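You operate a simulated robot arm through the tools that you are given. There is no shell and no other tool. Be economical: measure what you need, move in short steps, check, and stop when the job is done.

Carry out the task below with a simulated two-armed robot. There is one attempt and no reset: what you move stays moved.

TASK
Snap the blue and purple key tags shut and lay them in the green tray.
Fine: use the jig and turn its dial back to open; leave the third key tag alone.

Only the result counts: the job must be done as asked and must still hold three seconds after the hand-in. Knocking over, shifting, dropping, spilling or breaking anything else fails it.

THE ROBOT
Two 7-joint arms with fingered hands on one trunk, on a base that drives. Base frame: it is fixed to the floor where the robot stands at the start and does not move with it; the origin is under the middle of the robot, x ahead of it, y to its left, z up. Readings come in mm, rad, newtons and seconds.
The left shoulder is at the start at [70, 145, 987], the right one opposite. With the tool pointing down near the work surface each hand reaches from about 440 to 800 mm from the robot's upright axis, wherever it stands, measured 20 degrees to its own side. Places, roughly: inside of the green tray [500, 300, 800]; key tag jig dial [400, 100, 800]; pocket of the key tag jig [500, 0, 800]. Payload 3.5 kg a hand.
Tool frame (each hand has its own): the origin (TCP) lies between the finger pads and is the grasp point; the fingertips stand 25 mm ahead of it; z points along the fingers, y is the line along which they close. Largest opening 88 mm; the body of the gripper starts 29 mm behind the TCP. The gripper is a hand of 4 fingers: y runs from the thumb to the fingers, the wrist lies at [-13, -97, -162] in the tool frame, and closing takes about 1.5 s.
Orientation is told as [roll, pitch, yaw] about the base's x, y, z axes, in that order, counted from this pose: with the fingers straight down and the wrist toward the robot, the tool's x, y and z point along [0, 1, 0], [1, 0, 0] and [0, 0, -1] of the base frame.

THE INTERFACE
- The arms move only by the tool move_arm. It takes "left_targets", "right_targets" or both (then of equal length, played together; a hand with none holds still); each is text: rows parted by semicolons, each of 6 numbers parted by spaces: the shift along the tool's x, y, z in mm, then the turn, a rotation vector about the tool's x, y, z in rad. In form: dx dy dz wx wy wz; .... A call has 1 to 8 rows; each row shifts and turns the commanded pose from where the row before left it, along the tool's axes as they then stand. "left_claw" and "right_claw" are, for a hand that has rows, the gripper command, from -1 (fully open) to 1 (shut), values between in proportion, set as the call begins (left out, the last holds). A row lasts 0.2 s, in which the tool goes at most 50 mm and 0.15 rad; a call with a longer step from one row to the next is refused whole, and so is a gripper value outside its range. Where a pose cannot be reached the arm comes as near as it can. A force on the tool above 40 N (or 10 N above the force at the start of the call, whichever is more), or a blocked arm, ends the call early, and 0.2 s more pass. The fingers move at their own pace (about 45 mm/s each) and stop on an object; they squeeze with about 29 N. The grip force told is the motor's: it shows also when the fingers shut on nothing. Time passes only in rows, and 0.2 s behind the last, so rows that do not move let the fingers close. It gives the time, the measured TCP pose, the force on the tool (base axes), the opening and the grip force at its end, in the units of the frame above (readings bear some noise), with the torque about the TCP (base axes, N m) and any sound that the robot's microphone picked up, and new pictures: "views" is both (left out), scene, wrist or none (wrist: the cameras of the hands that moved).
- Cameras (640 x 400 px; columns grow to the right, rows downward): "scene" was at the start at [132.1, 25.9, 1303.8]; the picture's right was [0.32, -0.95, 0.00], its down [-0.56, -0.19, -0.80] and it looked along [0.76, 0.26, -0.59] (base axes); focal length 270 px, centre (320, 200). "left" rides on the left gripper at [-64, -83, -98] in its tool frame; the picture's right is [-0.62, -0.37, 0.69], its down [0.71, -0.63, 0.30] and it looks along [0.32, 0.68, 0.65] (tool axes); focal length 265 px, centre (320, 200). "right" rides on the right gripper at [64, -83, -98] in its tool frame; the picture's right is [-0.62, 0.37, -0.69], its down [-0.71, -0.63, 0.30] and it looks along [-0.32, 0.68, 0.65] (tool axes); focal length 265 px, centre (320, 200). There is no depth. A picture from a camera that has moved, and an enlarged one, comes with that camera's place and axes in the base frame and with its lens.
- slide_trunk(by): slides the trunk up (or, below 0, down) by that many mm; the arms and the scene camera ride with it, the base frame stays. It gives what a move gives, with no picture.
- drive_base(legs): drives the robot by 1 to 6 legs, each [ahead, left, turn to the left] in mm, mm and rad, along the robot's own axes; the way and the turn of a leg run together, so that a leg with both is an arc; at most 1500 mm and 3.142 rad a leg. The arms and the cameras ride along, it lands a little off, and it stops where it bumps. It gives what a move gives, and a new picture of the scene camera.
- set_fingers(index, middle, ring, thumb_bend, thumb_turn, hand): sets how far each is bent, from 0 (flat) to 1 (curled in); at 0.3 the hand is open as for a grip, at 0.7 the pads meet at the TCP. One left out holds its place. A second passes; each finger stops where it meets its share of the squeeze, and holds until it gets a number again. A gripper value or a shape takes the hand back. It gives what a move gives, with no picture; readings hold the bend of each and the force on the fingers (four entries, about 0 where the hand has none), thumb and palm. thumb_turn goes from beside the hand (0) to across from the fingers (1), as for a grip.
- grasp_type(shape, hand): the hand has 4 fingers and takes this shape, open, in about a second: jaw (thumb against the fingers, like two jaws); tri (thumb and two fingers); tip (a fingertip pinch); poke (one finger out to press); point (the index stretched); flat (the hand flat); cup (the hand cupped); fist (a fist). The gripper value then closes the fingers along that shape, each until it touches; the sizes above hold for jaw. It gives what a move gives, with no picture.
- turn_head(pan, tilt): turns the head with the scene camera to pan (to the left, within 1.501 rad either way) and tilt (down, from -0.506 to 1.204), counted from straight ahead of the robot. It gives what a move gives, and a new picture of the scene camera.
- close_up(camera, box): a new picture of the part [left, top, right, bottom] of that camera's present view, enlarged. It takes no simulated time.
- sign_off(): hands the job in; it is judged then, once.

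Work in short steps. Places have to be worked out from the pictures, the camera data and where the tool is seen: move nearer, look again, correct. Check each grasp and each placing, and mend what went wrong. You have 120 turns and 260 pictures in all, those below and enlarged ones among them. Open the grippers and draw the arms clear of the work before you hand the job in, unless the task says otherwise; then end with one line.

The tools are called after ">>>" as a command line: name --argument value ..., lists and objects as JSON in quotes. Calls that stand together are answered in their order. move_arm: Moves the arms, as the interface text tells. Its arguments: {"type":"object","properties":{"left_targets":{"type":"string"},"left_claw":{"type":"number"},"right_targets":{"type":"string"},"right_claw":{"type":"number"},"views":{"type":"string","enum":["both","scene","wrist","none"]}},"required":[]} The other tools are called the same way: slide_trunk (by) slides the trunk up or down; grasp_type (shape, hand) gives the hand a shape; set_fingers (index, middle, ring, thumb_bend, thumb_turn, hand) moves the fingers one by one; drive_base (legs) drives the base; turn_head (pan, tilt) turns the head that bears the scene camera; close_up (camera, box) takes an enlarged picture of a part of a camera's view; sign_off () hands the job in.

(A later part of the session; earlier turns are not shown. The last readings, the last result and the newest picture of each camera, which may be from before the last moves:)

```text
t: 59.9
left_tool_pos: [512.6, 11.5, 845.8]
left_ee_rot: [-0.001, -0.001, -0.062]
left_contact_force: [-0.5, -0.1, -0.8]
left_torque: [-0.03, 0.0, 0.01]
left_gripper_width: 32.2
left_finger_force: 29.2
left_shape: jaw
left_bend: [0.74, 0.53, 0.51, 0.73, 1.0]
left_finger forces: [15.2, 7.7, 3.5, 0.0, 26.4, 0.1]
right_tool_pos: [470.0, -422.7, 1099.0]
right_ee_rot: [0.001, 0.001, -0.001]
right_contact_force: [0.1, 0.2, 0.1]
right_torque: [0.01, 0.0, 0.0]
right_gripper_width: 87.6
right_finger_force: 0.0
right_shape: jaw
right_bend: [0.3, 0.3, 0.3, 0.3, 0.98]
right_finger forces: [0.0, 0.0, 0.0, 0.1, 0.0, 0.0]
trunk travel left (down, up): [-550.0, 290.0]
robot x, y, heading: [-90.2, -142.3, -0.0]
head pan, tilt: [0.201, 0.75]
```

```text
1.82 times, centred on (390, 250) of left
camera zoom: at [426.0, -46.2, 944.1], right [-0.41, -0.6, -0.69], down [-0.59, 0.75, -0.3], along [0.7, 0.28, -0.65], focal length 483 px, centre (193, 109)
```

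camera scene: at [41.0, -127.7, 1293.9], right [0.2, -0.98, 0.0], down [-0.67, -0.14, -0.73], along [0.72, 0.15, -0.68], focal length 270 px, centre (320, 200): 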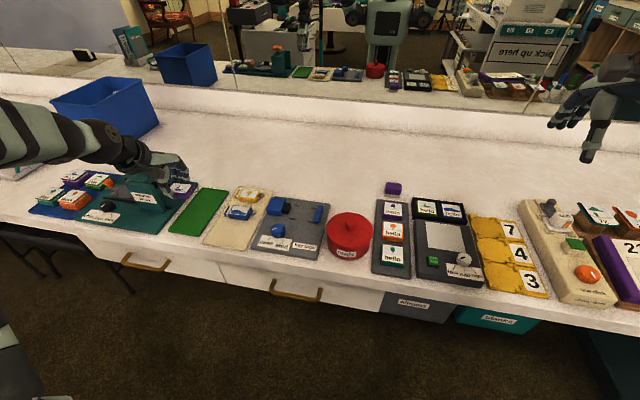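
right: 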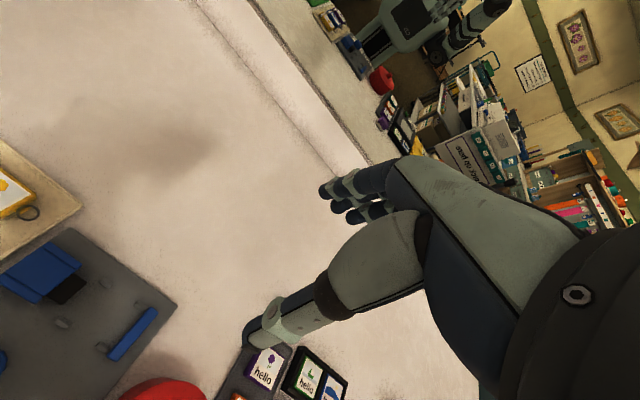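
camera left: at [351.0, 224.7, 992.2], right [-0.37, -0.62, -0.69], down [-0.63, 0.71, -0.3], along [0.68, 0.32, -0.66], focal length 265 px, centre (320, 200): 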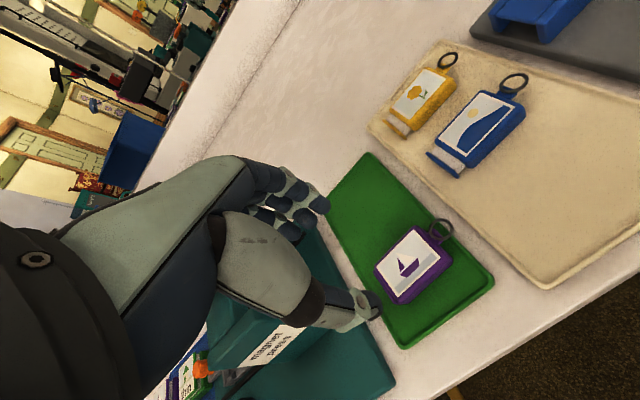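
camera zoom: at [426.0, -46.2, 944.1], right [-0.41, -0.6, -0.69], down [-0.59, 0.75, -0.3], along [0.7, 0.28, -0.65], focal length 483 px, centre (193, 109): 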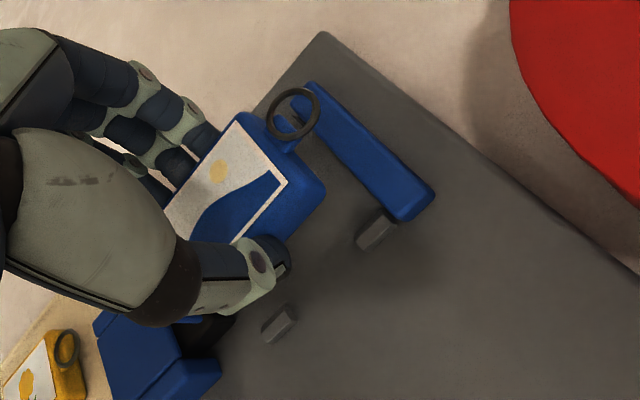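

Blue still needs +0.06 yaw to match how purple went in. I'll also shift −2 in y and −2 in x, then lower to z≈826.

>>> move_arm --left_targets "-2 -2 0 0 0 0.06; 0 0 10 0 0 0; 0 0 10 0 0 0; 0 0 0 0 0 0" --views "none"

>>> close_up --camera "scene" --box '[280, 185, 340, 230]'

>>> close_up --camera "left" --box '[280, 140, 500, 360]'

```text
t: 60.9
left_tool_pos: [510.0, 9.3, 825.8]
left_ee_rot: [0.0, 0.0, -0.12]
left_contact_force: [0.2, -0.1, 0.4]
left_torque: [0.02, 0.0, -0.02]
left_gripper_width: 32.5
left_finger_force: 28.6
left_shape: jaw
left_bend: [0.74, 0.53, 0.51, 0.73, 1.0]
left_finger forces: [15.1, 7.7, 3.5, 0.0, 26.4, 0.1]
right_tool_pos: [470.2, -423.3, 1099.0]
right_ee_rot: [0.002, 0.001, -0.001]
right_contact_force: [0.3, -0.6, 0.0]
right_torque: [0.0, 0.01, -0.02]
right_gripper_width: 87.3
right_finger_force: 0.1
right_shape: jaw
right_bend: [0.3, 0.3, 0.3, 0.3, 0.98]
right_finger forces: [0.0, 0.0, 0.0, 0.0, 0.1, 0.0]
trunk travel left (down, up): [-550.0, 290.0]
robot x, y, heading: [-93.4, -139.7, -0.001]
head pan, tilt: [0.201, 0.75]
```

```text
8.89 times, centred on (310, 208) of scene
camera zoom: at [40.7, -126.8, 1294.0], right [0.2, -0.98, 0.0], down [-0.67, -0.14, -0.73], along [0.72, 0.15, -0.68], focal length 2397 px, centre (409, 133)
```

zoom: 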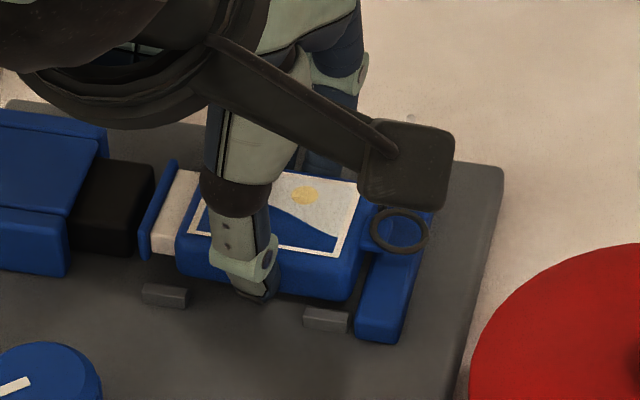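

```text
1.82 times, centred on (390, 250) of left
camera zoom: at [420.2, -43.6, 924.0], right [-0.44, -0.57, -0.69], down [-0.54, 0.78, -0.3], along [0.72, 0.24, -0.65], focal length 483 px, centre (193, 109)
```

zoom: 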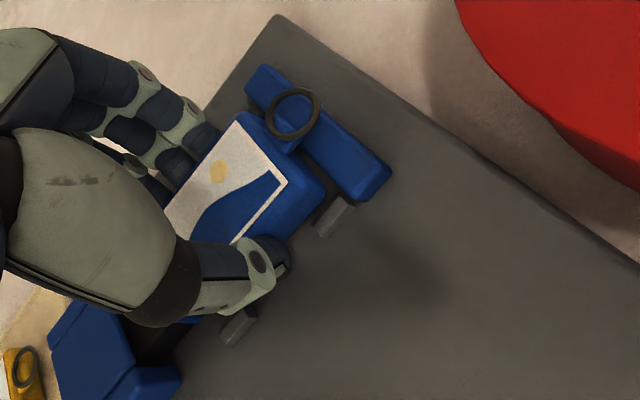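

It's aligned almost exactly like purple just before seating. I'll lower the last few millimetres.

>>> move_arm --left_targets "0 0 2 0 0 0; 0 0 2 0 0 0; 0 0 1.5 0 0 0; 0 0 0 0 0 0" --views "none"

>>> close_up --camera "scene" --box '[280, 185, 340, 230]'

>>> close_up --camera "left" --box '[300, 160, 440, 300]'

```text
t: 61.9
left_tool_pos: [509.5, 8.3, 820.6]
left_ee_rot: [0.0, -0.004, -0.121]
left_contact_force: [3.2, 0.9, 6.9]
left_torque: [0.03, -0.08, -0.02]
left_gripper_width: 32.3
left_finger_force: 28.8
left_shape: jaw
left_bend: [0.74, 0.53, 0.52, 0.73, 0.99]
left_finger forces: [18.0, 8.6, 4.3, 0.0, 27.0, 0.0]
right_tool_pos: [469.7, -423.9, 1099.0]
right_ee_rot: [0.0, -0.001, -0.001]
right_contact_force: [0.8, 0.2, -0.1]
right_torque: [0.03, 0.01, 0.0]
right_gripper_width: 87.8
right_finger_force: 0.1
right_shape: jaw
right_bend: [0.3, 0.3, 0.3, 0.3, 0.98]
right_finger forces: [0.1, 0.0, 0.0, 0.0, 0.0, 0.0]
trunk travel left (down, up): [-550.0, 290.0]
robot x, y, heading: [-91.4, -140.3, -0.002]
head pan, tilt: [0.201, 0.75]
```

```text
8.89 times, centred on (310, 208) of scene
camera zoom: at [40.2, -127.0, 1294.1], right [0.2, -0.98, 0.0], down [-0.67, -0.14, -0.73], along [0.72, 0.15, -0.68], focal length 2397 px, centre (409, 133)
```

zoom: 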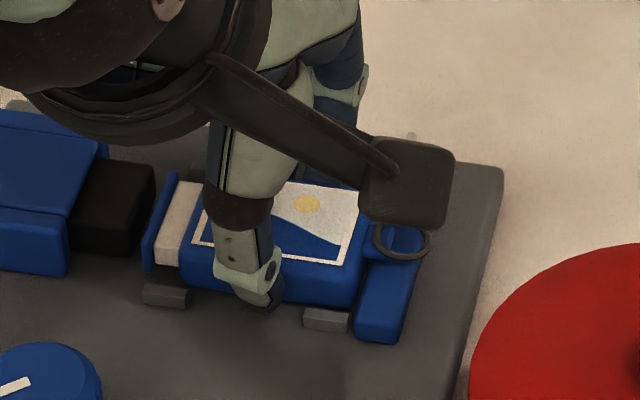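

```text
2.86 times, centred on (370, 230) of left
camera zoom: at [420.2, -43.7, 918.7], right [-0.44, -0.57, -0.69], down [-0.54, 0.78, -0.31], along [0.72, 0.24, -0.65], focal length 758 px, centre (177, 114)
```

zoom: 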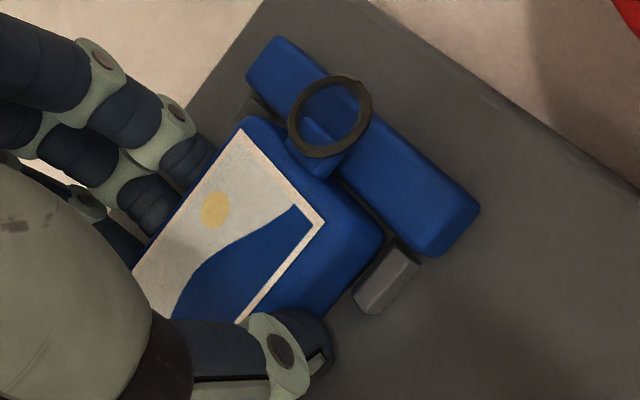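

Contact at z≈820.6 with the tag between the ribs. I'll release and lift clear.

>>> move_arm --left_targets "0 0 -1 0 0 0; 0 0 0 0 0 0; 0 0 0 0 0 0; 0 0 0 0 0 0; 0 0 -12 0 0 0; 0 0 -30 0 0 0; 0 0 -40 0 0 0; 0 0 0 0 0 0" --left_claw -0.3 --views "none"

>>> move_arm --left_targets "20 -40 0 0 0 0.12; 20 -41 0 0 0 0.12; 0 0 0 0 0 0.12; 0 0 0 0 0 0.12; 0 0 0 0 0 0.12; 0 0 0 0 0 0" --left_claw -0.35 --views "none"

>>> close_up --camera "scene" --box '[250, 180, 340, 245]'

>>> close_up --camera "left" --box '[240, 80, 480, 360]'

```text
t: 63.7
left_tool_pos: [510.9, 8.1, 903.9]
left_ee_rot: [0.0, 0.002, -0.121]
left_contact_force: [-0.5, 0.3, -0.3]
left_torque: [-0.01, 0.01, 0.0]
left_gripper_width: 56.8
left_finger_force: 0.0
left_shape: jaw
left_bend: [0.28, 0.39, 0.36, 0.62, 1.0]
left_finger forces: [0.0, 0.0, 0.0, 0.1, 0.0, 0.1]
right_tool_pos: [470.6, -423.5, 1098.4]
right_ee_rot: [0.0, 0.002, -0.001]
right_contact_force: [0.2, 0.0, -0.2]
right_torque: [-0.03, -0.01, 0.04]
right_gripper_width: 87.7
right_finger_force: 0.1
right_shape: jaw
right_bend: [0.3, 0.3, 0.3, 0.3, 0.98]
right_finger forces: [0.1, 0.1, 0.1, 0.0, 0.0, 0.0]
trunk travel left (down, up): [-550.0, 290.0]
robot x, y, heading: [-92.3, -141.2, -0.006]
head pan, tilt: [0.201, 0.75]
```

```text
t: 65.1
left_tool_pos: [438.5, 62.1, 903.1]
left_ee_rot: [0.0, -0.001, -0.723]
left_contact_force: [0.6, 0.7, 0.1]
left_torque: [-0.01, -0.02, 0.02]
left_gripper_width: 59.1
left_finger_force: 0.1
left_shape: jaw
left_bend: [0.28, 0.38, 0.35, 0.6, 1.0]
left_finger forces: [0.0, 0.0, 0.1, 0.0, 0.0, 0.0]
right_tool_pos: [470.5, -423.1, 1099.5]
right_ee_rot: [0.0, 0.0, 0.001]
right_contact_force: [0.5, -0.1, -0.5]
right_torque: [-0.02, 0.02, 0.0]
right_gripper_width: 87.5
right_finger_force: 0.0
right_shape: jaw
right_bend: [0.3, 0.3, 0.3, 0.3, 0.98]
right_finger forces: [0.0, 0.1, 0.0, 0.0, 0.0, 0.0]
trunk travel left (down, up): [-550.0, 290.0]
robot x, y, heading: [-89.0, -139.3, 0.006]
head pan, tilt: [0.201, 0.75]
```

```text
6.15 times, centred on (295, 212) of scene
camera zoom: at [40.6, -127.2, 1294.0], right [0.2, -0.98, 0.0], down [-0.67, -0.14, -0.73], along [0.72, 0.15, -0.68], focal length 1660 px, centre (474, 123)
```

zoom: 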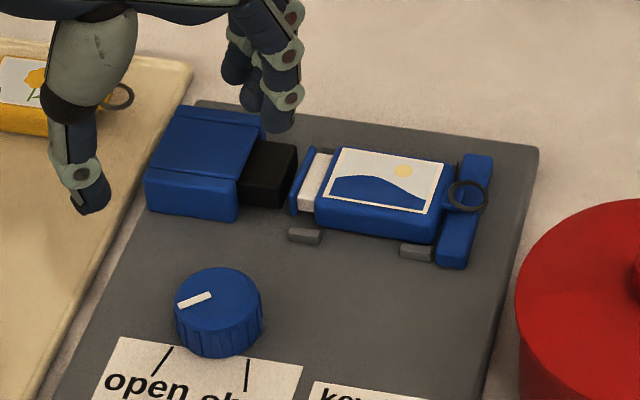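

```text
1.43 times, centred on (360, 220) of left
camera zoom: at [332.6, 69.8, 1000.7], right [-0.69, -0.22, -0.69], down [0.0, 0.95, -0.3], along [0.73, -0.21, -0.65], focal length 379 px, centre (263, 171)
```

zoom: 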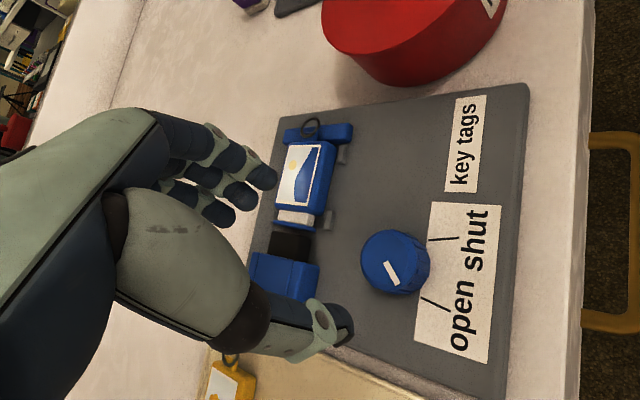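

Blue is seated. I'll go back onto the dial at (432,57.5,823) at the same yaw as before.

>>> move_arm --left_targets "-7.9 -1.7 0 0 0 0; 0 0 30 0 0 0; 0 0 30 0 0 0; 0 0 12 0 0 0; 0 0 8 0 0 0; 0 0 0 0 0 0" --views "none"

>>> close_up --camera "scene" --box '[240, 185, 320, 245]'

```text
t: 66.5
left_tool_pos: [430.4, 57.1, 823.3]
left_ee_rot: [0.002, -0.001, -0.721]
left_contact_force: [-0.1, -0.5, 0.2]
left_torque: [0.0, 0.02, 0.0]
left_gripper_width: 59.2
left_finger_force: 0.0
left_shape: jaw
left_bend: [0.28, 0.38, 0.35, 0.6, 1.0]
left_finger forces: [0.0, 0.0, 0.1, 0.1, 0.1, 0.1]
right_tool_pos: [471.0, -422.7, 1099.1]
right_ee_rot: [0.001, 0.0, 0.0]
right_contact_force: [0.1, 0.4, 0.4]
right_torque: [0.0, -0.01, -0.02]
right_gripper_width: 87.3
right_finger_force: 0.0
right_shape: jaw
right_bend: [0.3, 0.3, 0.3, 0.3, 0.98]
right_finger forces: [0.1, 0.0, 0.1, 0.0, 0.0, 0.0]
trunk travel left (down, up): [-550.0, 290.0]
robot x, y, heading: [-86.9, -138.7, 0.003]
head pan, tilt: [0.201, 0.75]
```

```text
6.67 times, centred on (280, 215) of scene
camera zoom: at [40.5, -126.9, 1294.0], right [0.2, -0.98, 0.0], down [-0.67, -0.14, -0.73], along [0.72, 0.15, -0.68], focal length 1798 px, centre (587, 100)
```

zoom: 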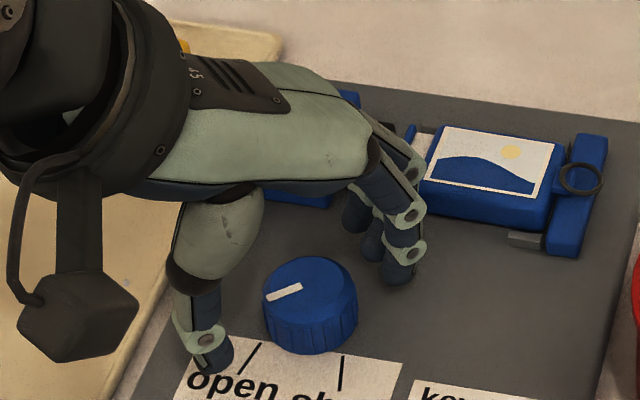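

Same pose as before. I'll grip the dial and start the counter-clockwise turn.

>>> move_arm --left_targets "0 0 0 0 0 0; 0 0 0 0 0 0; 0 0 0 0 0 0; 0 0 0 0 0 0; 0 0 0 0 0 0" --left_claw 1 --views "none"

>>> move_arm --left_targets "0 0 0 0 0 -0.12; 0 0 0 0 0 -0.12; 0 0 0 0 0 -0.12; 0 0 0 0 0 -0.12; 0 0 0 0 0 -0.12; 0 0 0 0 0 -0.12; 0 0 0 0 0 -0.12; 0 0 0 0 0 0" --views "none"

>>> close_up --camera "scene" --box '[240, 185, 320, 245]'

```text
t: 67.7
left_tool_pos: [431.3, 57.7, 823.5]
left_ee_rot: [-0.002, 0.001, -0.719]
left_contact_force: [-2.2, 1.6, -0.7]
left_torque: [0.03, 0.04, -0.01]
left_gripper_width: 24.9
left_finger_force: 29.2
left_shape: jaw
left_bend: [0.74, 0.52, 0.57, 0.75, 1.0]
left_finger forces: [14.6, 8.2, 0.0, 0.0, 25.7, 0.0]
right_tool_pos: [471.2, -422.2, 1099.9]
right_ee_rot: [0.0, -0.001, 0.0]
right_contact_force: [-0.2, -0.8, -0.2]
right_torque: [0.0, 0.01, 0.06]
right_gripper_width: 87.6
right_finger_force: 0.0
right_shape: jaw
right_bend: [0.3, 0.3, 0.3, 0.3, 0.98]
right_finger forces: [0.0, 0.0, 0.1, 0.0, 0.1, 0.0]
trunk travel left (down, up): [-550.0, 290.0]
robot x, y, heading: [-89.3, -141.1, -0.002]
head pan, tilt: [0.201, 0.75]
```

```text
t: 69.5
left_tool_pos: [430.9, 56.8, 822.5]
left_ee_rot: [0.0, 0.0, 0.12]
left_contact_force: [-5.2, -7.9, -5.7]
left_torque: [-0.1, 0.1, -0.04]
left_gripper_width: 24.5
left_finger_force: 28.9
left_shape: jaw
left_bend: [0.74, 0.53, 0.57, 0.75, 1.0]
left_finger forces: [15.0, 6.2, 0.1, 0.0, 28.1, 0.0]
right_tool_pos: [470.2, -422.6, 1098.1]
right_ee_rot: [0.002, 0.001, 0.001]
right_contact_force: [0.3, 0.2, 0.1]
right_torque: [-0.02, 0.03, 0.01]
right_gripper_width: 87.5
right_finger_force: 0.0
right_shape: jaw
right_bend: [0.3, 0.3, 0.3, 0.3, 0.98]
right_finger forces: [0.0, 0.0, 0.0, 0.0, 0.1, 0.0]
trunk travel left (down, up): [-550.0, 290.0]
robot x, y, heading: [-90.3, -139.4, 0.001]
head pan, tilt: [0.201, 0.75]
```

```text
6.67 times, centred on (280, 215) of scene
camera zoom: at [40.3, -127.7, 1294.0], right [0.2, -0.98, 0.0], down [-0.67, -0.14, -0.73], along [0.72, 0.15, -0.68], focal length 1798 px, centre (587, 100)
```

zoom: 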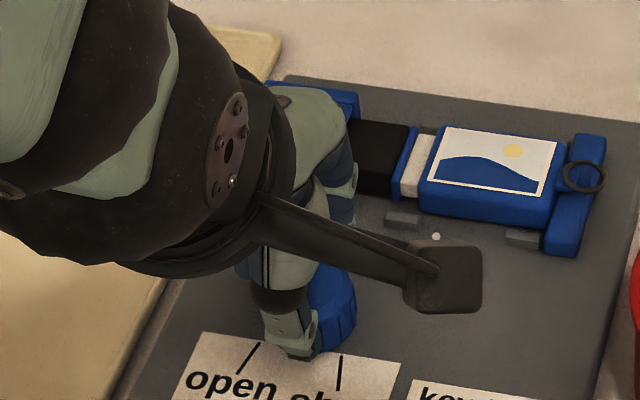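

It's working as before. I'll continue turning toward shut.

>>> move_arm --left_targets "-1 -0.5 0 0 0 -0.12; 0 0 0 0 0 -0.12; 0 0 0 0 0 -0.12; 0 0 0 0 0 -0.12; 0 0 0 0 0 -0.12; 0 0 0 0 0 -0.12; 0 0 0 0 0 -0.1; 0 0 0 0 0 0" --views "none"

>>> move_arm --left_targets "0 0 0 0 0 -0.1; 0 0 0 0 0 -0.1; 0 0 0 0 0 -0.1; 0 0 0 0 0 0" --views "none"

>>> close_up --camera "left" --box '[240, 80, 480, 320]'

>>> close_up --camera "left" --box '[370, 80, 470, 180]'

```text
t: 71.3
left_tool_pos: [432.6, 54.8, 822.8]
left_ee_rot: [-0.001, 0.001, 0.939]
left_contact_force: [-3.3, -9.2, -2.9]
left_torque: [-0.18, 0.07, 0.01]
left_gripper_width: 23.9
left_finger_force: 28.7
left_shape: jaw
left_bend: [0.74, 0.54, 0.57, 0.75, 1.0]
left_finger forces: [14.4, 6.7, 0.0, 0.0, 30.1, 0.0]
right_tool_pos: [470.2, -423.8, 1098.8]
right_ee_rot: [0.001, 0.001, -0.001]
right_contact_force: [0.3, 0.1, 0.1]
right_torque: [-0.02, -0.02, 0.02]
right_gripper_width: 87.5
right_finger_force: 0.1
right_shape: jaw
right_bend: [0.3, 0.3, 0.3, 0.3, 0.98]
right_finger forces: [0.0, 0.0, 0.0, 0.0, 0.0, 0.0]
trunk travel left (down, up): [-550.0, 290.0]
robot x, y, heading: [-91.5, -143.3, -0.001]
head pan, tilt: [0.201, 0.75]
```

```text
t: 72.3
left_tool_pos: [433.5, 54.0, 823.9]
left_ee_rot: [0.0, 0.001, 1.24]
left_contact_force: [7.3, -12.5, -1.8]
left_torque: [-0.24, -0.14, -0.19]
left_gripper_width: 23.9
left_finger_force: 29.1
left_shape: jaw
left_bend: [0.74, 0.53, 0.57, 0.74, 1.0]
left_finger forces: [17.0, 6.6, 0.1, 0.0, 30.3, 0.0]
right_tool_pos: [471.6, -425.1, 1097.4]
right_ee_rot: [0.002, 0.002, 0.0]
right_contact_force: [0.5, -0.4, -0.6]
right_torque: [-0.02, -0.01, 0.02]
right_gripper_width: 87.5
right_finger_force: 0.0
right_shape: jaw
right_bend: [0.3, 0.3, 0.3, 0.3, 0.98]
right_finger forces: [0.0, 0.1, 0.1, 0.0, 0.0, 0.0]
trunk travel left (down, up): [-550.0, 290.0]
robot x, y, heading: [-91.7, -142.4, 0.003]
head pan, tilt: [0.201, 0.75]
```

```text
1.67 times, centred on (360, 200) of left
camera zoom: at [467.5, -44.1, 921.1], right [0.47, -0.55, -0.69], down [-0.88, -0.36, -0.3], along [-0.08, 0.75, -0.65], focal length 442 px, centre (253, 200)
```

zoom: 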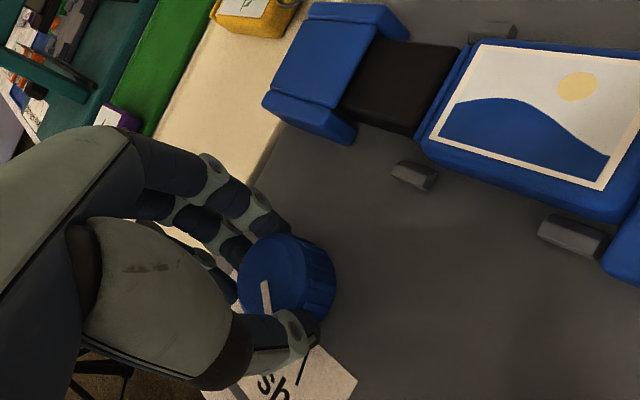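

```text
4.00 times, centred on (420, 130) of left
camera zoom: at [467.5, -44.1, 921.1], right [0.47, -0.55, -0.69], down [-0.88, -0.36, -0.3], along [-0.08, 0.75, -0.65], focal length 1062 px, centre (-80, 480)
```

zoom: 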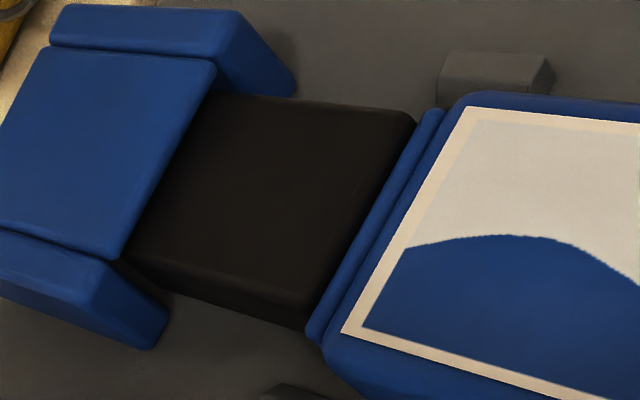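

The flange is flush and stop torque reached (−0.19 N m), same as with purple. I'll turn the dial back clockwise to open.

>>> move_arm --left_targets "0 0 0 0 0 -0.05; 0 0 0 0 0 0.12; 0 0 0 0 0 0.12; 0 0 0 0 0 0.12; 0 0 0 0 0 0.12; 0 0 0 0 0 0.12; 0 0 0 0 0 0.12; 0 0 0 0 0 0.12" --views "none"

>>> move_arm --left_targets "0.8 1 0 0 0 0.12; 0 0 0 0 0 0.12; 0 0 0 0 0 0.12; 0 0 0 0 0 0.12; 0 0 0 0 0 0.12; 0 0 0 0 0 0.12; 0 0 0 0 0 0.12; 0 0 0 0 0 0" --views "none"

>>> move_arm --left_targets "0 0 0 0 0 0.12; 0 0 0 0 0 0.12; 0 0 0 0 0 0.05; 0 0 0 0 0 0" --views "none"

>>> close_up --camera "scene" --box '[240, 185, 320, 245]'

```text
t: 74.1
left_tool_pos: [430.7, 57.6, 822.9]
left_ee_rot: [0.001, 0.0, 0.449]
left_contact_force: [-1.6, -2.4, 1.2]
left_torque: [-0.05, 0.0, 0.0]
left_gripper_width: 24.3
left_finger_force: 28.6
left_shape: jaw
left_bend: [0.74, 0.55, 0.57, 0.75, 0.99]
left_finger forces: [17.6, 9.3, 0.0, 0.1, 26.8, 0.1]
right_tool_pos: [470.0, -421.6, 1098.6]
right_ee_rot: [0.0, -0.001, 0.002]
right_contact_force: [0.0, 0.2, 0.3]
right_torque: [-0.01, 0.01, 0.0]
right_gripper_width: 87.7
right_finger_force: 0.2
right_shape: jaw
right_bend: [0.3, 0.3, 0.3, 0.3, 0.98]
right_finger forces: [0.0, 0.0, 0.0, 0.0, 0.1, 0.1]
trunk travel left (down, up): [-550.0, 290.0]
robot x, y, heading: [-87.6, -141.1, -0.001]
head pan, tilt: [0.201, 0.75]
```

```text
t: 75.9
left_tool_pos: [431.1, 58.7, 823.9]
left_ee_rot: [-0.002, 0.0, -0.391]
left_contact_force: [-2.1, 1.7, 0.5]
left_torque: [0.06, 0.0, 0.01]
left_gripper_width: 24.4
left_finger_force: 28.8
left_shape: jaw
left_bend: [0.74, 0.54, 0.57, 0.75, 1.0]
left_finger forces: [17.2, 10.3, 0.0, 0.1, 27.2, 0.1]
right_tool_pos: [470.1, -422.1, 1098.1]
right_ee_rot: [0.0, 0.0, -0.002]
right_contact_force: [0.9, 0.3, -0.7]
right_torque: [0.03, 0.03, -0.02]
right_gripper_width: 87.7
right_finger_force: 0.2
right_shape: jaw
right_bend: [0.3, 0.3, 0.3, 0.3, 0.98]
right_finger forces: [0.0, 0.1, 0.1, 0.0, 0.0, 0.0]
trunk travel left (down, up): [-550.0, 290.0]
robot x, y, heading: [-88.9, -139.4, -0.002]
head pan, tilt: [0.201, 0.75]
```

```text
t: 76.9
left_tool_pos: [432.2, 58.5, 824.4]
left_ee_rot: [-0.001, 0.001, -0.68]
left_contact_force: [-1.8, 2.2, -0.7]
left_torque: [0.07, -0.01, -0.02]
left_gripper_width: 24.5
left_finger_force: 29.0
left_shape: jaw
left_bend: [0.74, 0.54, 0.57, 0.75, 1.0]
left_finger forces: [17.0, 10.2, 0.0, 0.0, 27.6, 0.1]
right_tool_pos: [469.8, -422.1, 1099.1]
right_ee_rot: [0.0, 0.001, -0.001]
right_contact_force: [-0.7, 0.5, 0.1]
right_torque: [0.0, 0.02, 0.01]
right_gripper_width: 87.7
right_finger_force: 0.1
right_shape: jaw
right_bend: [0.3, 0.3, 0.3, 0.3, 0.98]
right_finger forces: [0.1, 0.1, 0.1, 0.1, 0.0, 0.0]
trunk travel left (down, up): [-550.0, 290.0]
robot x, y, heading: [-90.5, -136.9, -0.002]
head pan, tilt: [0.201, 0.75]
```

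```text
6.67 times, centred on (280, 215) of scene
camera zoom: at [40.4, -126.3, 1294.0], right [0.2, -0.98, 0.0], down [-0.67, -0.14, -0.73], along [0.72, 0.15, -0.68], focal length 1798 px, centre (587, 100)
```

zoom: 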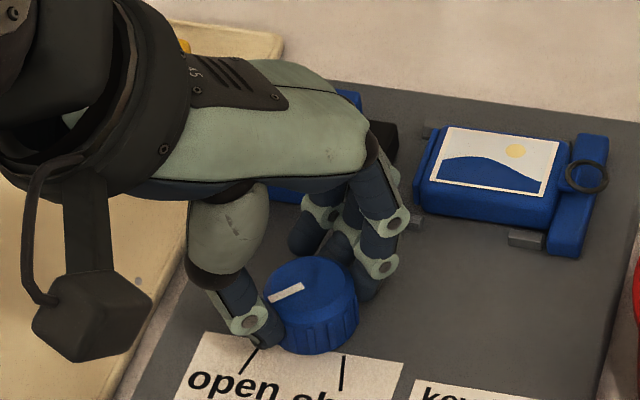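

The pointer is nearly back to the original angle. I'll turn 0.14 more to reach the stop, then release and lift.

>>> move_arm --left_targets "0 0 0 0 0 0.07; 0 0 0 0 0 0.07; 0 0 0 0 0 0" --views "none"

>>> move_arm --left_targets "0 0 0 0 0 0; 0 0 0 0 0 0; 0 0 0 0 0 0; 0 0 0 0 0 0; 0 0 -15 0 0 0; 0 0 -30 0 0 0; 0 0 -30 0 0 0; 0 0 0 0 0 0" --left_claw -0.3 --views "none"

>>> close_up --camera "scene" --box '[250, 185, 335, 245]'

>>> close_up --camera "left" --box '[260, 80, 500, 340]'

```text
t: 77.7
left_tool_pos: [432.7, 58.7, 822.8]
left_ee_rot: [-0.001, 0.001, -0.821]
left_contact_force: [0.6, 4.5, -0.8]
left_torque: [0.06, -0.02, 0.14]
left_gripper_width: 24.5
left_finger_force: 29.1
left_shape: jaw
left_bend: [0.74, 0.54, 0.57, 0.75, 1.0]
left_finger forces: [17.3, 10.4, 0.0, 0.1, 26.5, 0.0]
right_tool_pos: [470.8, -422.0, 1098.6]
right_ee_rot: [-0.003, 0.0, 0.0]
right_contact_force: [0.3, -0.1, 0.0]
right_torque: [0.01, 0.01, 0.01]
right_gripper_width: 87.5
right_finger_force: 0.0
right_shape: jaw
right_bend: [0.3, 0.3, 0.3, 0.3, 0.98]
right_finger forces: [0.0, 0.0, 0.0, 0.1, 0.0, 0.0]
trunk travel left (down, up): [-550.0, 290.0]
robot x, y, heading: [-89.8, -140.7, -0.003]
head pan, tilt: [0.201, 0.75]
```

```text
t: 79.5
left_tool_pos: [432.2, 57.6, 899.2]
left_ee_rot: [-0.002, -0.001, -0.82]
left_contact_force: [0.2, -0.8, -0.8]
left_torque: [0.01, -0.04, 0.0]
left_gripper_width: 57.0
left_finger_force: 0.0
left_shape: jaw
left_bend: [0.28, 0.39, 0.36, 0.62, 1.0]
left_finger forces: [0.0, 0.0, 0.0, 0.0, 0.0, 0.1]
right_tool_pos: [471.6, -423.4, 1099.0]
right_ee_rot: [0.0, 0.0, -0.001]
right_contact_force: [0.3, 0.1, 0.5]
right_torque: [0.01, 0.01, -0.01]
right_gripper_width: 87.5
right_finger_force: 0.2
right_shape: jaw
right_bend: [0.3, 0.3, 0.3, 0.3, 0.98]
right_finger forces: [0.1, 0.1, 0.1, 0.1, 0.0, 0.0]
trunk travel left (down, up): [-550.0, 290.0]
robot x, y, heading: [-90.8, -145.6, 0.0]
head pan, tilt: [0.201, 0.75]
```

```text
6.67 times, centred on (292, 215) of scene
camera zoom: at [41.2, -126.5, 1293.9], right [0.2, -0.98, 0.0], down [-0.67, -0.14, -0.73], along [0.72, 0.15, -0.68], focal length 1798 px, centre (503, 100)
```

zoom: 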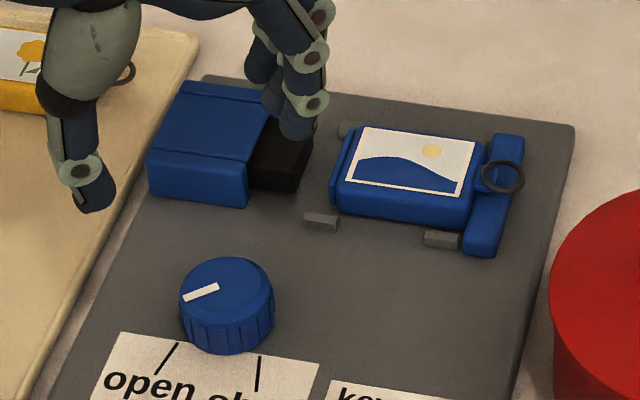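

```text
1.54 times, centred on (380, 210) of left
camera zoom: at [329.3, 76.9, 996.0], right [-0.71, -0.15, -0.69], down [0.09, 0.95, -0.3], along [0.7, -0.28, -0.65], focal length 408 px, centre (228, 185)
```

zoom: 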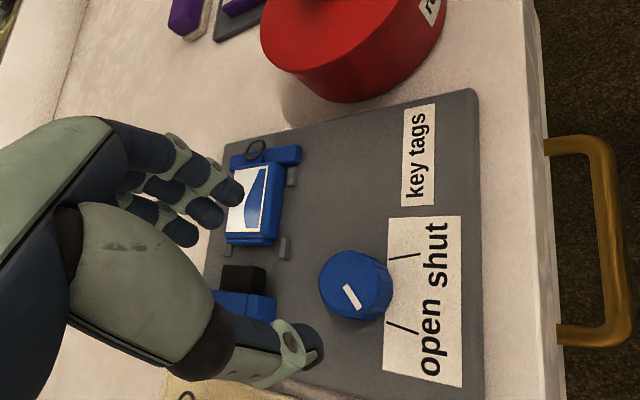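

Dial at the open stop and blue shut. I'll rotate back to yaw 0 and hover over the tag.

>>> move_arm --left_targets "0 0 0 0 0 -0.137; 0 0 0 0 0 -0.137; 0 0 0 0 0 -0.137; 0 0 0 0 0 -0.137; 0 0 0 0 0 -0.136; 0 0 0 0 0 -0.136; -23 39 0 0 0 0; -23 39 0 0 0 0" --left_claw -0.3 --views "none"

>>> move_arm --left_targets "0 0 25 0 0 0; 0 0 25 0 0 0; 0 0 0 0 0 0" --views "none"

>>> close_up --camera "left" --box '[240, 100, 480, 340]'

>>> close_up --camera "scene" --box '[280, 180, 340, 225]'

```text
t: 81.3
left_tool_pos: [509.7, 8.2, 897.0]
left_ee_rot: [0.002, 0.0, 0.0]
left_contact_force: [0.1, 0.4, -0.3]
left_torque: [0.0, 0.01, 0.01]
left_gripper_width: 56.9
left_finger_force: 0.1
left_shape: jaw
left_bend: [0.28, 0.39, 0.35, 0.62, 1.0]
left_finger forces: [0.0, 0.1, 0.0, 0.1, 0.0, 0.1]
right_tool_pos: [471.0, -422.7, 1097.3]
right_ee_rot: [0.0, 0.003, -0.001]
right_contact_force: [1.1, -0.1, 0.5]
right_torque: [-0.01, -0.04, 0.03]
right_gripper_width: 87.7
right_finger_force: 0.0
right_shape: jaw
right_bend: [0.3, 0.3, 0.3, 0.3, 0.98]
right_finger forces: [0.0, 0.0, 0.1, 0.1, 0.0, 0.0]
trunk travel left (down, up): [-550.0, 290.0]
robot x, y, heading: [-87.8, -142.3, -0.001]
head pan, tilt: [0.201, 0.75]
```

```text
t: 82.1
left_tool_pos: [508.9, 10.7, 848.3]
left_ee_rot: [0.0, -0.001, 0.001]
left_contact_force: [0.3, 0.9, 0.0]
left_torque: [0.02, 0.0, 0.02]
left_gripper_width: 57.1
left_finger_force: 0.1
left_shape: jaw
left_bend: [0.28, 0.39, 0.35, 0.62, 1.0]
left_finger forces: [0.0, 0.0, 0.0, 0.0, 0.0, 0.1]
right_tool_pos: [469.4, -422.6, 1097.9]
right_ee_rot: [0.0, 0.0, 0.0]
right_contact_force: [-0.3, 0.1, 0.4]
right_torque: [0.0, -0.02, -0.03]
right_gripper_width: 87.6
right_finger_force: 0.0
right_shape: jaw
right_bend: [0.3, 0.3, 0.3, 0.3, 0.98]
right_finger forces: [0.0, 0.1, 0.1, 0.0, 0.0, 0.0]
trunk travel left (down, up): [-550.0, 290.0]
robot x, y, heading: [-89.5, -138.3, -0.001]
head pan, tilt: [0.201, 0.75]
```

```text
1.67 times, centred on (360, 220) of left
camera zoom: at [425.8, -52.4, 946.5], right [-0.37, -0.62, -0.69], down [-0.63, 0.71, -0.3], along [0.68, 0.32, -0.65], focal length 442 px, centre (253, 167)
```

zoom: 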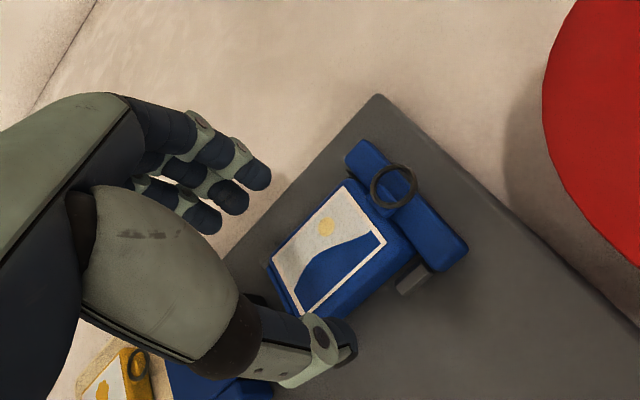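

```text
8.89 times, centred on (310, 202) of scene
camera zoom: at [40.2, -126.9, 1294.0], right [0.2, -0.98, 0.0], down [-0.67, -0.14, -0.73], along [0.72, 0.15, -0.68], focal length 2397 px, centre (409, 178)
```

zoom: 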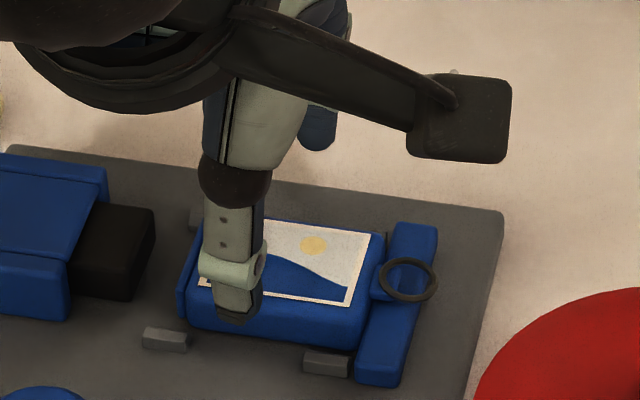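

The layout matches the purple pick-up. I'll descend to z≈820.5, close and lift.

>>> move_arm --left_targets "0 1 12 0 0 0; 0 0 10 0 0 0; 0 0 6 0 0 0; 0 0 0 0 0 0" --views "none"

>>> move_arm --left_targets "0 0 0 0 0 0; 0 0 0 0 0 0; 0 0 0 0 0 0; 0 0 0 0 0 0; 0 0 0 0 0 0" --left_claw 1 --views "none"

>>> move_arm --left_targets "0 0 -8 0 0 0; 0 0 -20 0 0 0; 0 0 -30 0 0 0; 0 0 -30 0 0 0; 0 0 0 0 0 0" --views "none"

>>> close_up --camera "left" --box '[240, 100, 480, 340]'

```text
t: 83.1
left_tool_pos: [509.7, 11.7, 821.1]
left_ee_rot: [-0.001, 0.001, 0.001]
left_contact_force: [0.0, -0.3, -0.1]
left_torque: [-0.03, 0.0, 0.01]
left_gripper_width: 57.0
left_finger_force: 0.1
left_shape: jaw
left_bend: [0.28, 0.39, 0.35, 0.62, 1.0]
left_finger forces: [0.0, 0.0, 0.0, 0.0, 0.0, 0.0]
right_tool_pos: [470.5, -422.3, 1099.0]
right_ee_rot: [0.0, 0.0, 0.002]
right_contact_force: [0.2, -0.6, -0.6]
right_torque: [0.0, -0.02, 0.0]
right_gripper_width: 87.6
right_finger_force: 0.1
right_shape: jaw
right_bend: [0.3, 0.3, 0.3, 0.3, 0.98]
right_finger forces: [0.0, 0.0, 0.0, 0.1, 0.0, 0.0]
trunk travel left (down, up): [-550.0, 290.0]
robot x, y, heading: [-92.8, -144.3, 0.001]
head pan, tilt: [0.201, 0.75]
```

```text
t: 84.3
left_tool_pos: [511.5, 11.6, 820.0]
left_ee_rot: [0.0, -0.001, 0.001]
left_contact_force: [-0.1, 1.1, -0.3]
left_torque: [-0.02, -0.03, -0.02]
left_gripper_width: 32.4
left_finger_force: 28.9
left_shape: jaw
left_bend: [0.74, 0.51, 0.49, 0.73, 1.0]
left_finger forces: [14.8, 8.0, 3.8, 0.0, 26.3, 0.0]
right_tool_pos: [471.7, -422.4, 1097.6]
right_ee_rot: [-0.001, 0.0, 0.001]
right_contact_force: [-0.1, 0.5, -0.8]
right_torque: [-0.04, 0.02, 0.01]
right_gripper_width: 87.7
right_finger_force: 0.0
right_shape: jaw
right_bend: [0.3, 0.3, 0.3, 0.3, 0.98]
right_finger forces: [0.0, 0.1, 0.0, 0.0, 0.0, 0.0]
trunk travel left (down, up): [-550.0, 290.0]
robot x, y, heading: [-88.9, -139.3, -0.002]
head pan, tilt: [0.201, 0.75]
```

```text
t: 85.5
left_tool_pos: [511.4, 10.1, 908.0]
left_ee_rot: [-0.001, 0.001, -0.001]
left_contact_force: [-0.1, -0.3, 0.1]
left_torque: [-0.02, 0.01, -0.01]
left_gripper_width: 32.3
left_finger_force: 29.3
left_shape: jaw
left_bend: [0.74, 0.52, 0.5, 0.73, 1.0]
left_finger forces: [15.3, 7.5, 3.6, 0.0, 26.5, 0.0]
right_tool_pos: [470.8, -422.8, 1098.2]
right_ee_rot: [-0.001, 0.002, 0.001]
right_contact_force: [0.6, -0.4, 0.2]
right_torque: [-0.01, 0.03, 0.0]
right_gripper_width: 87.8
right_finger_force: 0.1
right_shape: jaw
right_bend: [0.3, 0.3, 0.3, 0.3, 0.98]
right_finger forces: [0.1, 0.0, 0.1, 0.0, 0.0, 0.0]
trunk travel left (down, up): [-550.0, 290.0]
robot x, y, heading: [-90.2, -137.7, -0.007]
head pan, tilt: [0.201, 0.75]
```

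```text
1.67 times, centred on (360, 220) of left
camera zoom: at [428.1, -52.2, 1005.7], right [-0.37, -0.62, -0.69], down [-0.63, 0.72, -0.3], along [0.68, 0.32, -0.65], focal length 442 px, centre (253, 167)
```

zoom: 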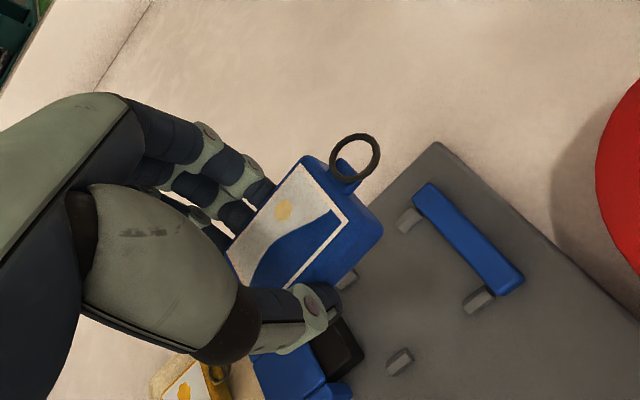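

Blue is held and shut. I'll carry it over the far half of the tray at about (511,287).

>>> move_arm --left_targets "39.5 0 0 0 0 0; 39.5 0 0 0 0 0; 39.5 0 0 0 0 0; 39.5 0 0 0 0 0; 39.5 0 0 0 0 0; 39.5 0 0 0 0 0; 39.5 0 0 0 0 0; 0 0 0 0 0 0" --views "both"

>>> close_up --camera "scene" --box '[130, 140, 270, 245]'

```text
t: 87.3
left_tool_pos: [511.3, 287.0, 907.3]
left_ee_rot: [0.002, 0.001, -0.002]
left_contact_force: [-0.1, -0.4, -0.8]
left_torque: [0.01, 0.02, 0.03]
left_gripper_width: 32.4
left_finger_force: 28.6
left_shape: jaw
left_bend: [0.74, 0.52, 0.5, 0.73, 1.0]
left_finger forces: [15.1, 7.7, 3.7, 0.0, 26.4, 0.0]
right_tool_pos: [470.8, -422.9, 1098.8]
right_ee_rot: [0.0, 0.0, 0.001]
right_contact_force: [0.1, -0.2, 0.7]
right_torque: [0.01, 0.0, -0.03]
right_gripper_width: 87.4
right_finger_force: 0.0
right_shape: jaw
right_bend: [0.3, 0.3, 0.3, 0.3, 0.98]
right_finger forces: [0.0, 0.0, 0.0, 0.0, 0.0, 0.1]
trunk travel left (down, up): [-550.0, 290.0]
robot x, y, heading: [-84.5, -138.1, -0.001]
head pan, tilt: [0.201, 0.75]
camera scene: at [40.8, -127.8, 1294.0], right [0.2, -0.98, 0.0], down [-0.67, -0.14, -0.73], along [0.72, 0.15, -0.68], focal length 270 px, centre (320, 200)
camera left: at [427.4, 224.2, 1005.4], right [-0.37, -0.62, -0.69], down [-0.63, 0.72, -0.3], along [0.68, 0.32, -0.65], focal length 265 px, centre (320, 200)
```

scene: 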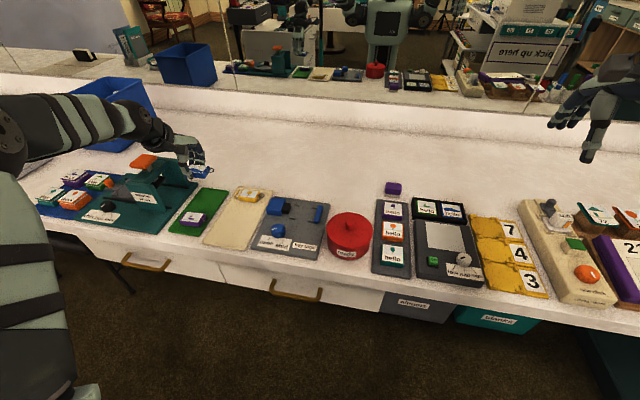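
left: 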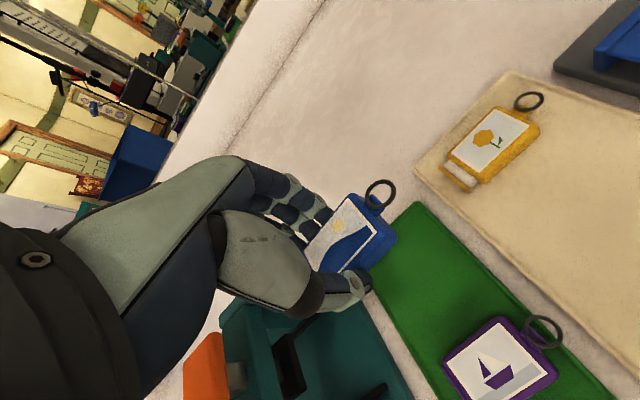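

```text
3.81 times, centred on (200, 192) of scene
camera zoom: at [40.8, -127.8, 1294.0], right [0.2, -0.98, 0.0], down [-0.67, -0.14, -0.73], along [0.72, 0.15, -0.68], focal length 1027 px, centre (777, 229)
```

zoom: 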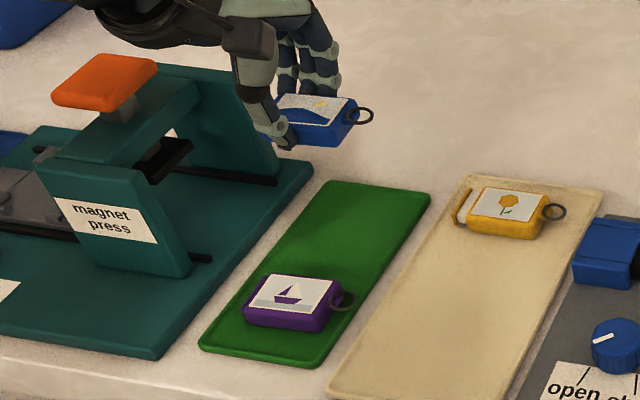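

Press posts are at y≥363, well clear of the hand. I'll descend over the tray to z≈818.

>>> move_arm --left_targets "0 0 25 0 0 0; 0 0 25 0 0 0; 0 0 25 0 0 0; 0 0 14 0 0 0; 0 0 0 0 0 0" --views "none"

>>> close_up --camera "left" --box '[240, 140, 480, 380]'

>>> close_up --camera "scene" --box '[140, 150, 260, 240]'

```text
t: 88.5
left_tool_pos: [512.0, 287.5, 818.7]
left_ee_rot: [-0.001, -0.001, -0.002]
left_contact_force: [-0.1, 0.4, 0.4]
left_torque: [-0.02, -0.03, -0.02]
left_gripper_width: 32.2
left_finger_force: 28.5
left_shape: jaw
left_bend: [0.74, 0.52, 0.5, 0.73, 1.0]
left_finger forces: [15.3, 7.5, 3.6, 0.0, 26.4, 0.0]
right_tool_pos: [470.0, -423.2, 1099.3]
right_ee_rot: [0.001, 0.0, 0.0]
right_contact_force: [-0.3, -0.3, -1.1]
right_torque: [0.03, -0.01, -0.02]
right_gripper_width: 87.6
right_finger_force: 0.0
right_shape: jaw
right_bend: [0.3, 0.3, 0.3, 0.3, 0.98]
right_finger forces: [0.1, 0.0, 0.0, 0.0, 0.0, 0.1]
trunk travel left (down, up): [-550.0, 290.0]
robot x, y, heading: [-89.7, -136.9, 0.001]
head pan, tilt: [0.201, 0.75]
```

```text
1.67 times, centred on (360, 260) of left
camera zoom: at [428.9, 224.2, 916.3], right [-0.37, -0.62, -0.69], down [-0.63, 0.71, -0.3], along [0.68, 0.32, -0.65], focal length 442 px, centre (253, 100)
```

zoom: 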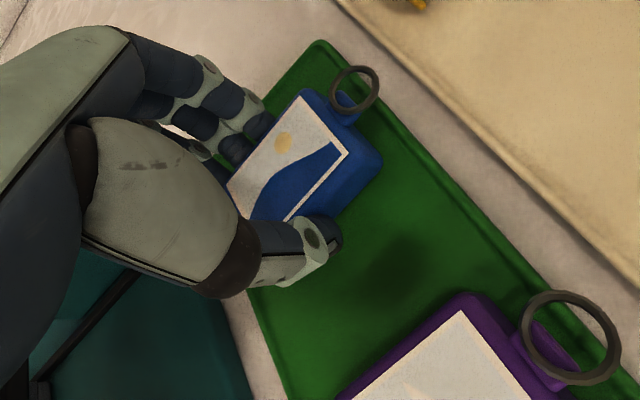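

```text
4.44 times, centred on (200, 195) of scene
camera zoom: at [40.6, -126.8, 1294.0], right [0.2, -0.98, 0.0], down [-0.67, -0.14, -0.73], along [0.72, 0.15, -0.68], focal length 1199 px, centre (853, 222)
```

zoom: 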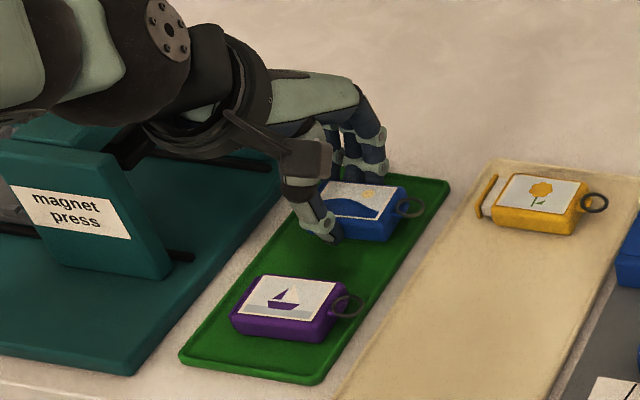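

It's inside the tray, near the far rim. I'll shift 4 mm toward the robot and lower to contact.

>>> move_arm --left_targets "0 -4 0 0 0 0; 0 0 3 0 0 0; 0 0 2 0 0 0; 0 0 1.5 0 0 0; 0 0 0 0 0 0" --views "none"

```text
t: 89.7
left_tool_pos: [507.4, 288.2, 813.0]
left_ee_rot: [0.002, 0.001, 0.0]
left_contact_force: [1.2, -0.1, -0.5]
left_torque: [0.02, 0.01, 0.01]
left_gripper_width: 32.2
left_finger_force: 29.3
left_shape: jaw
left_bend: [0.74, 0.52, 0.5, 0.73, 1.0]
left_finger forces: [15.3, 7.6, 3.5, 0.1, 26.3, 0.0]
right_tool_pos: [471.0, -422.6, 1099.3]
right_ee_rot: [0.0, 0.001, 0.001]
right_contact_force: [-0.3, 0.4, -0.4]
right_torque: [0.0, 0.01, 0.02]
right_gripper_width: 87.6
right_finger_force: 0.2
right_shape: jaw
right_bend: [0.3, 0.3, 0.3, 0.3, 0.98]
right_finger forces: [0.0, 0.1, 0.1, 0.1, 0.0, 0.1]
trunk travel left (down, up): [-550.0, 290.0]
robot x, y, heading: [-91.6, -139.0, -0.0]
head pan, tilt: [0.201, 0.75]
```

No contact yet, so I'll go 2 mm more.

>>> move_arm --left_targets "0 0 1.2 0 0 0; 0 0 1 0 0 0; 0 0 0 0 0 0" --views "none"

```text
t: 90.5
left_tool_pos: [507.5, 288.1, 811.0]
left_ee_rot: [-0.001, -0.002, 0.0]
left_contact_force: [-0.9, -1.2, 3.9]
left_torque: [0.0, 0.07, 0.0]
left_gripper_width: 32.4
left_finger_force: 29.1
left_shape: jaw
left_bend: [0.74, 0.52, 0.5, 0.73, 1.0]
left_finger forces: [15.3, 7.8, 3.8, 0.1, 27.3, 0.0]
right_tool_pos: [469.7, -423.4, 1100.4]
right_ee_rot: [0.0, -0.001, -0.001]
right_contact_force: [0.3, 0.0, -0.3]
right_torque: [0.0, -0.01, 0.01]
right_gripper_width: 87.6
right_finger_force: 0.0
right_shape: jaw
right_bend: [0.3, 0.3, 0.3, 0.3, 0.98]
right_finger forces: [0.1, 0.1, 0.1, 0.0, 0.1, 0.0]
trunk travel left (down, up): [-550.0, 290.0]
robot x, y, heading: [-89.0, -141.9, 0.0]
head pan, tilt: [0.201, 0.75]
```

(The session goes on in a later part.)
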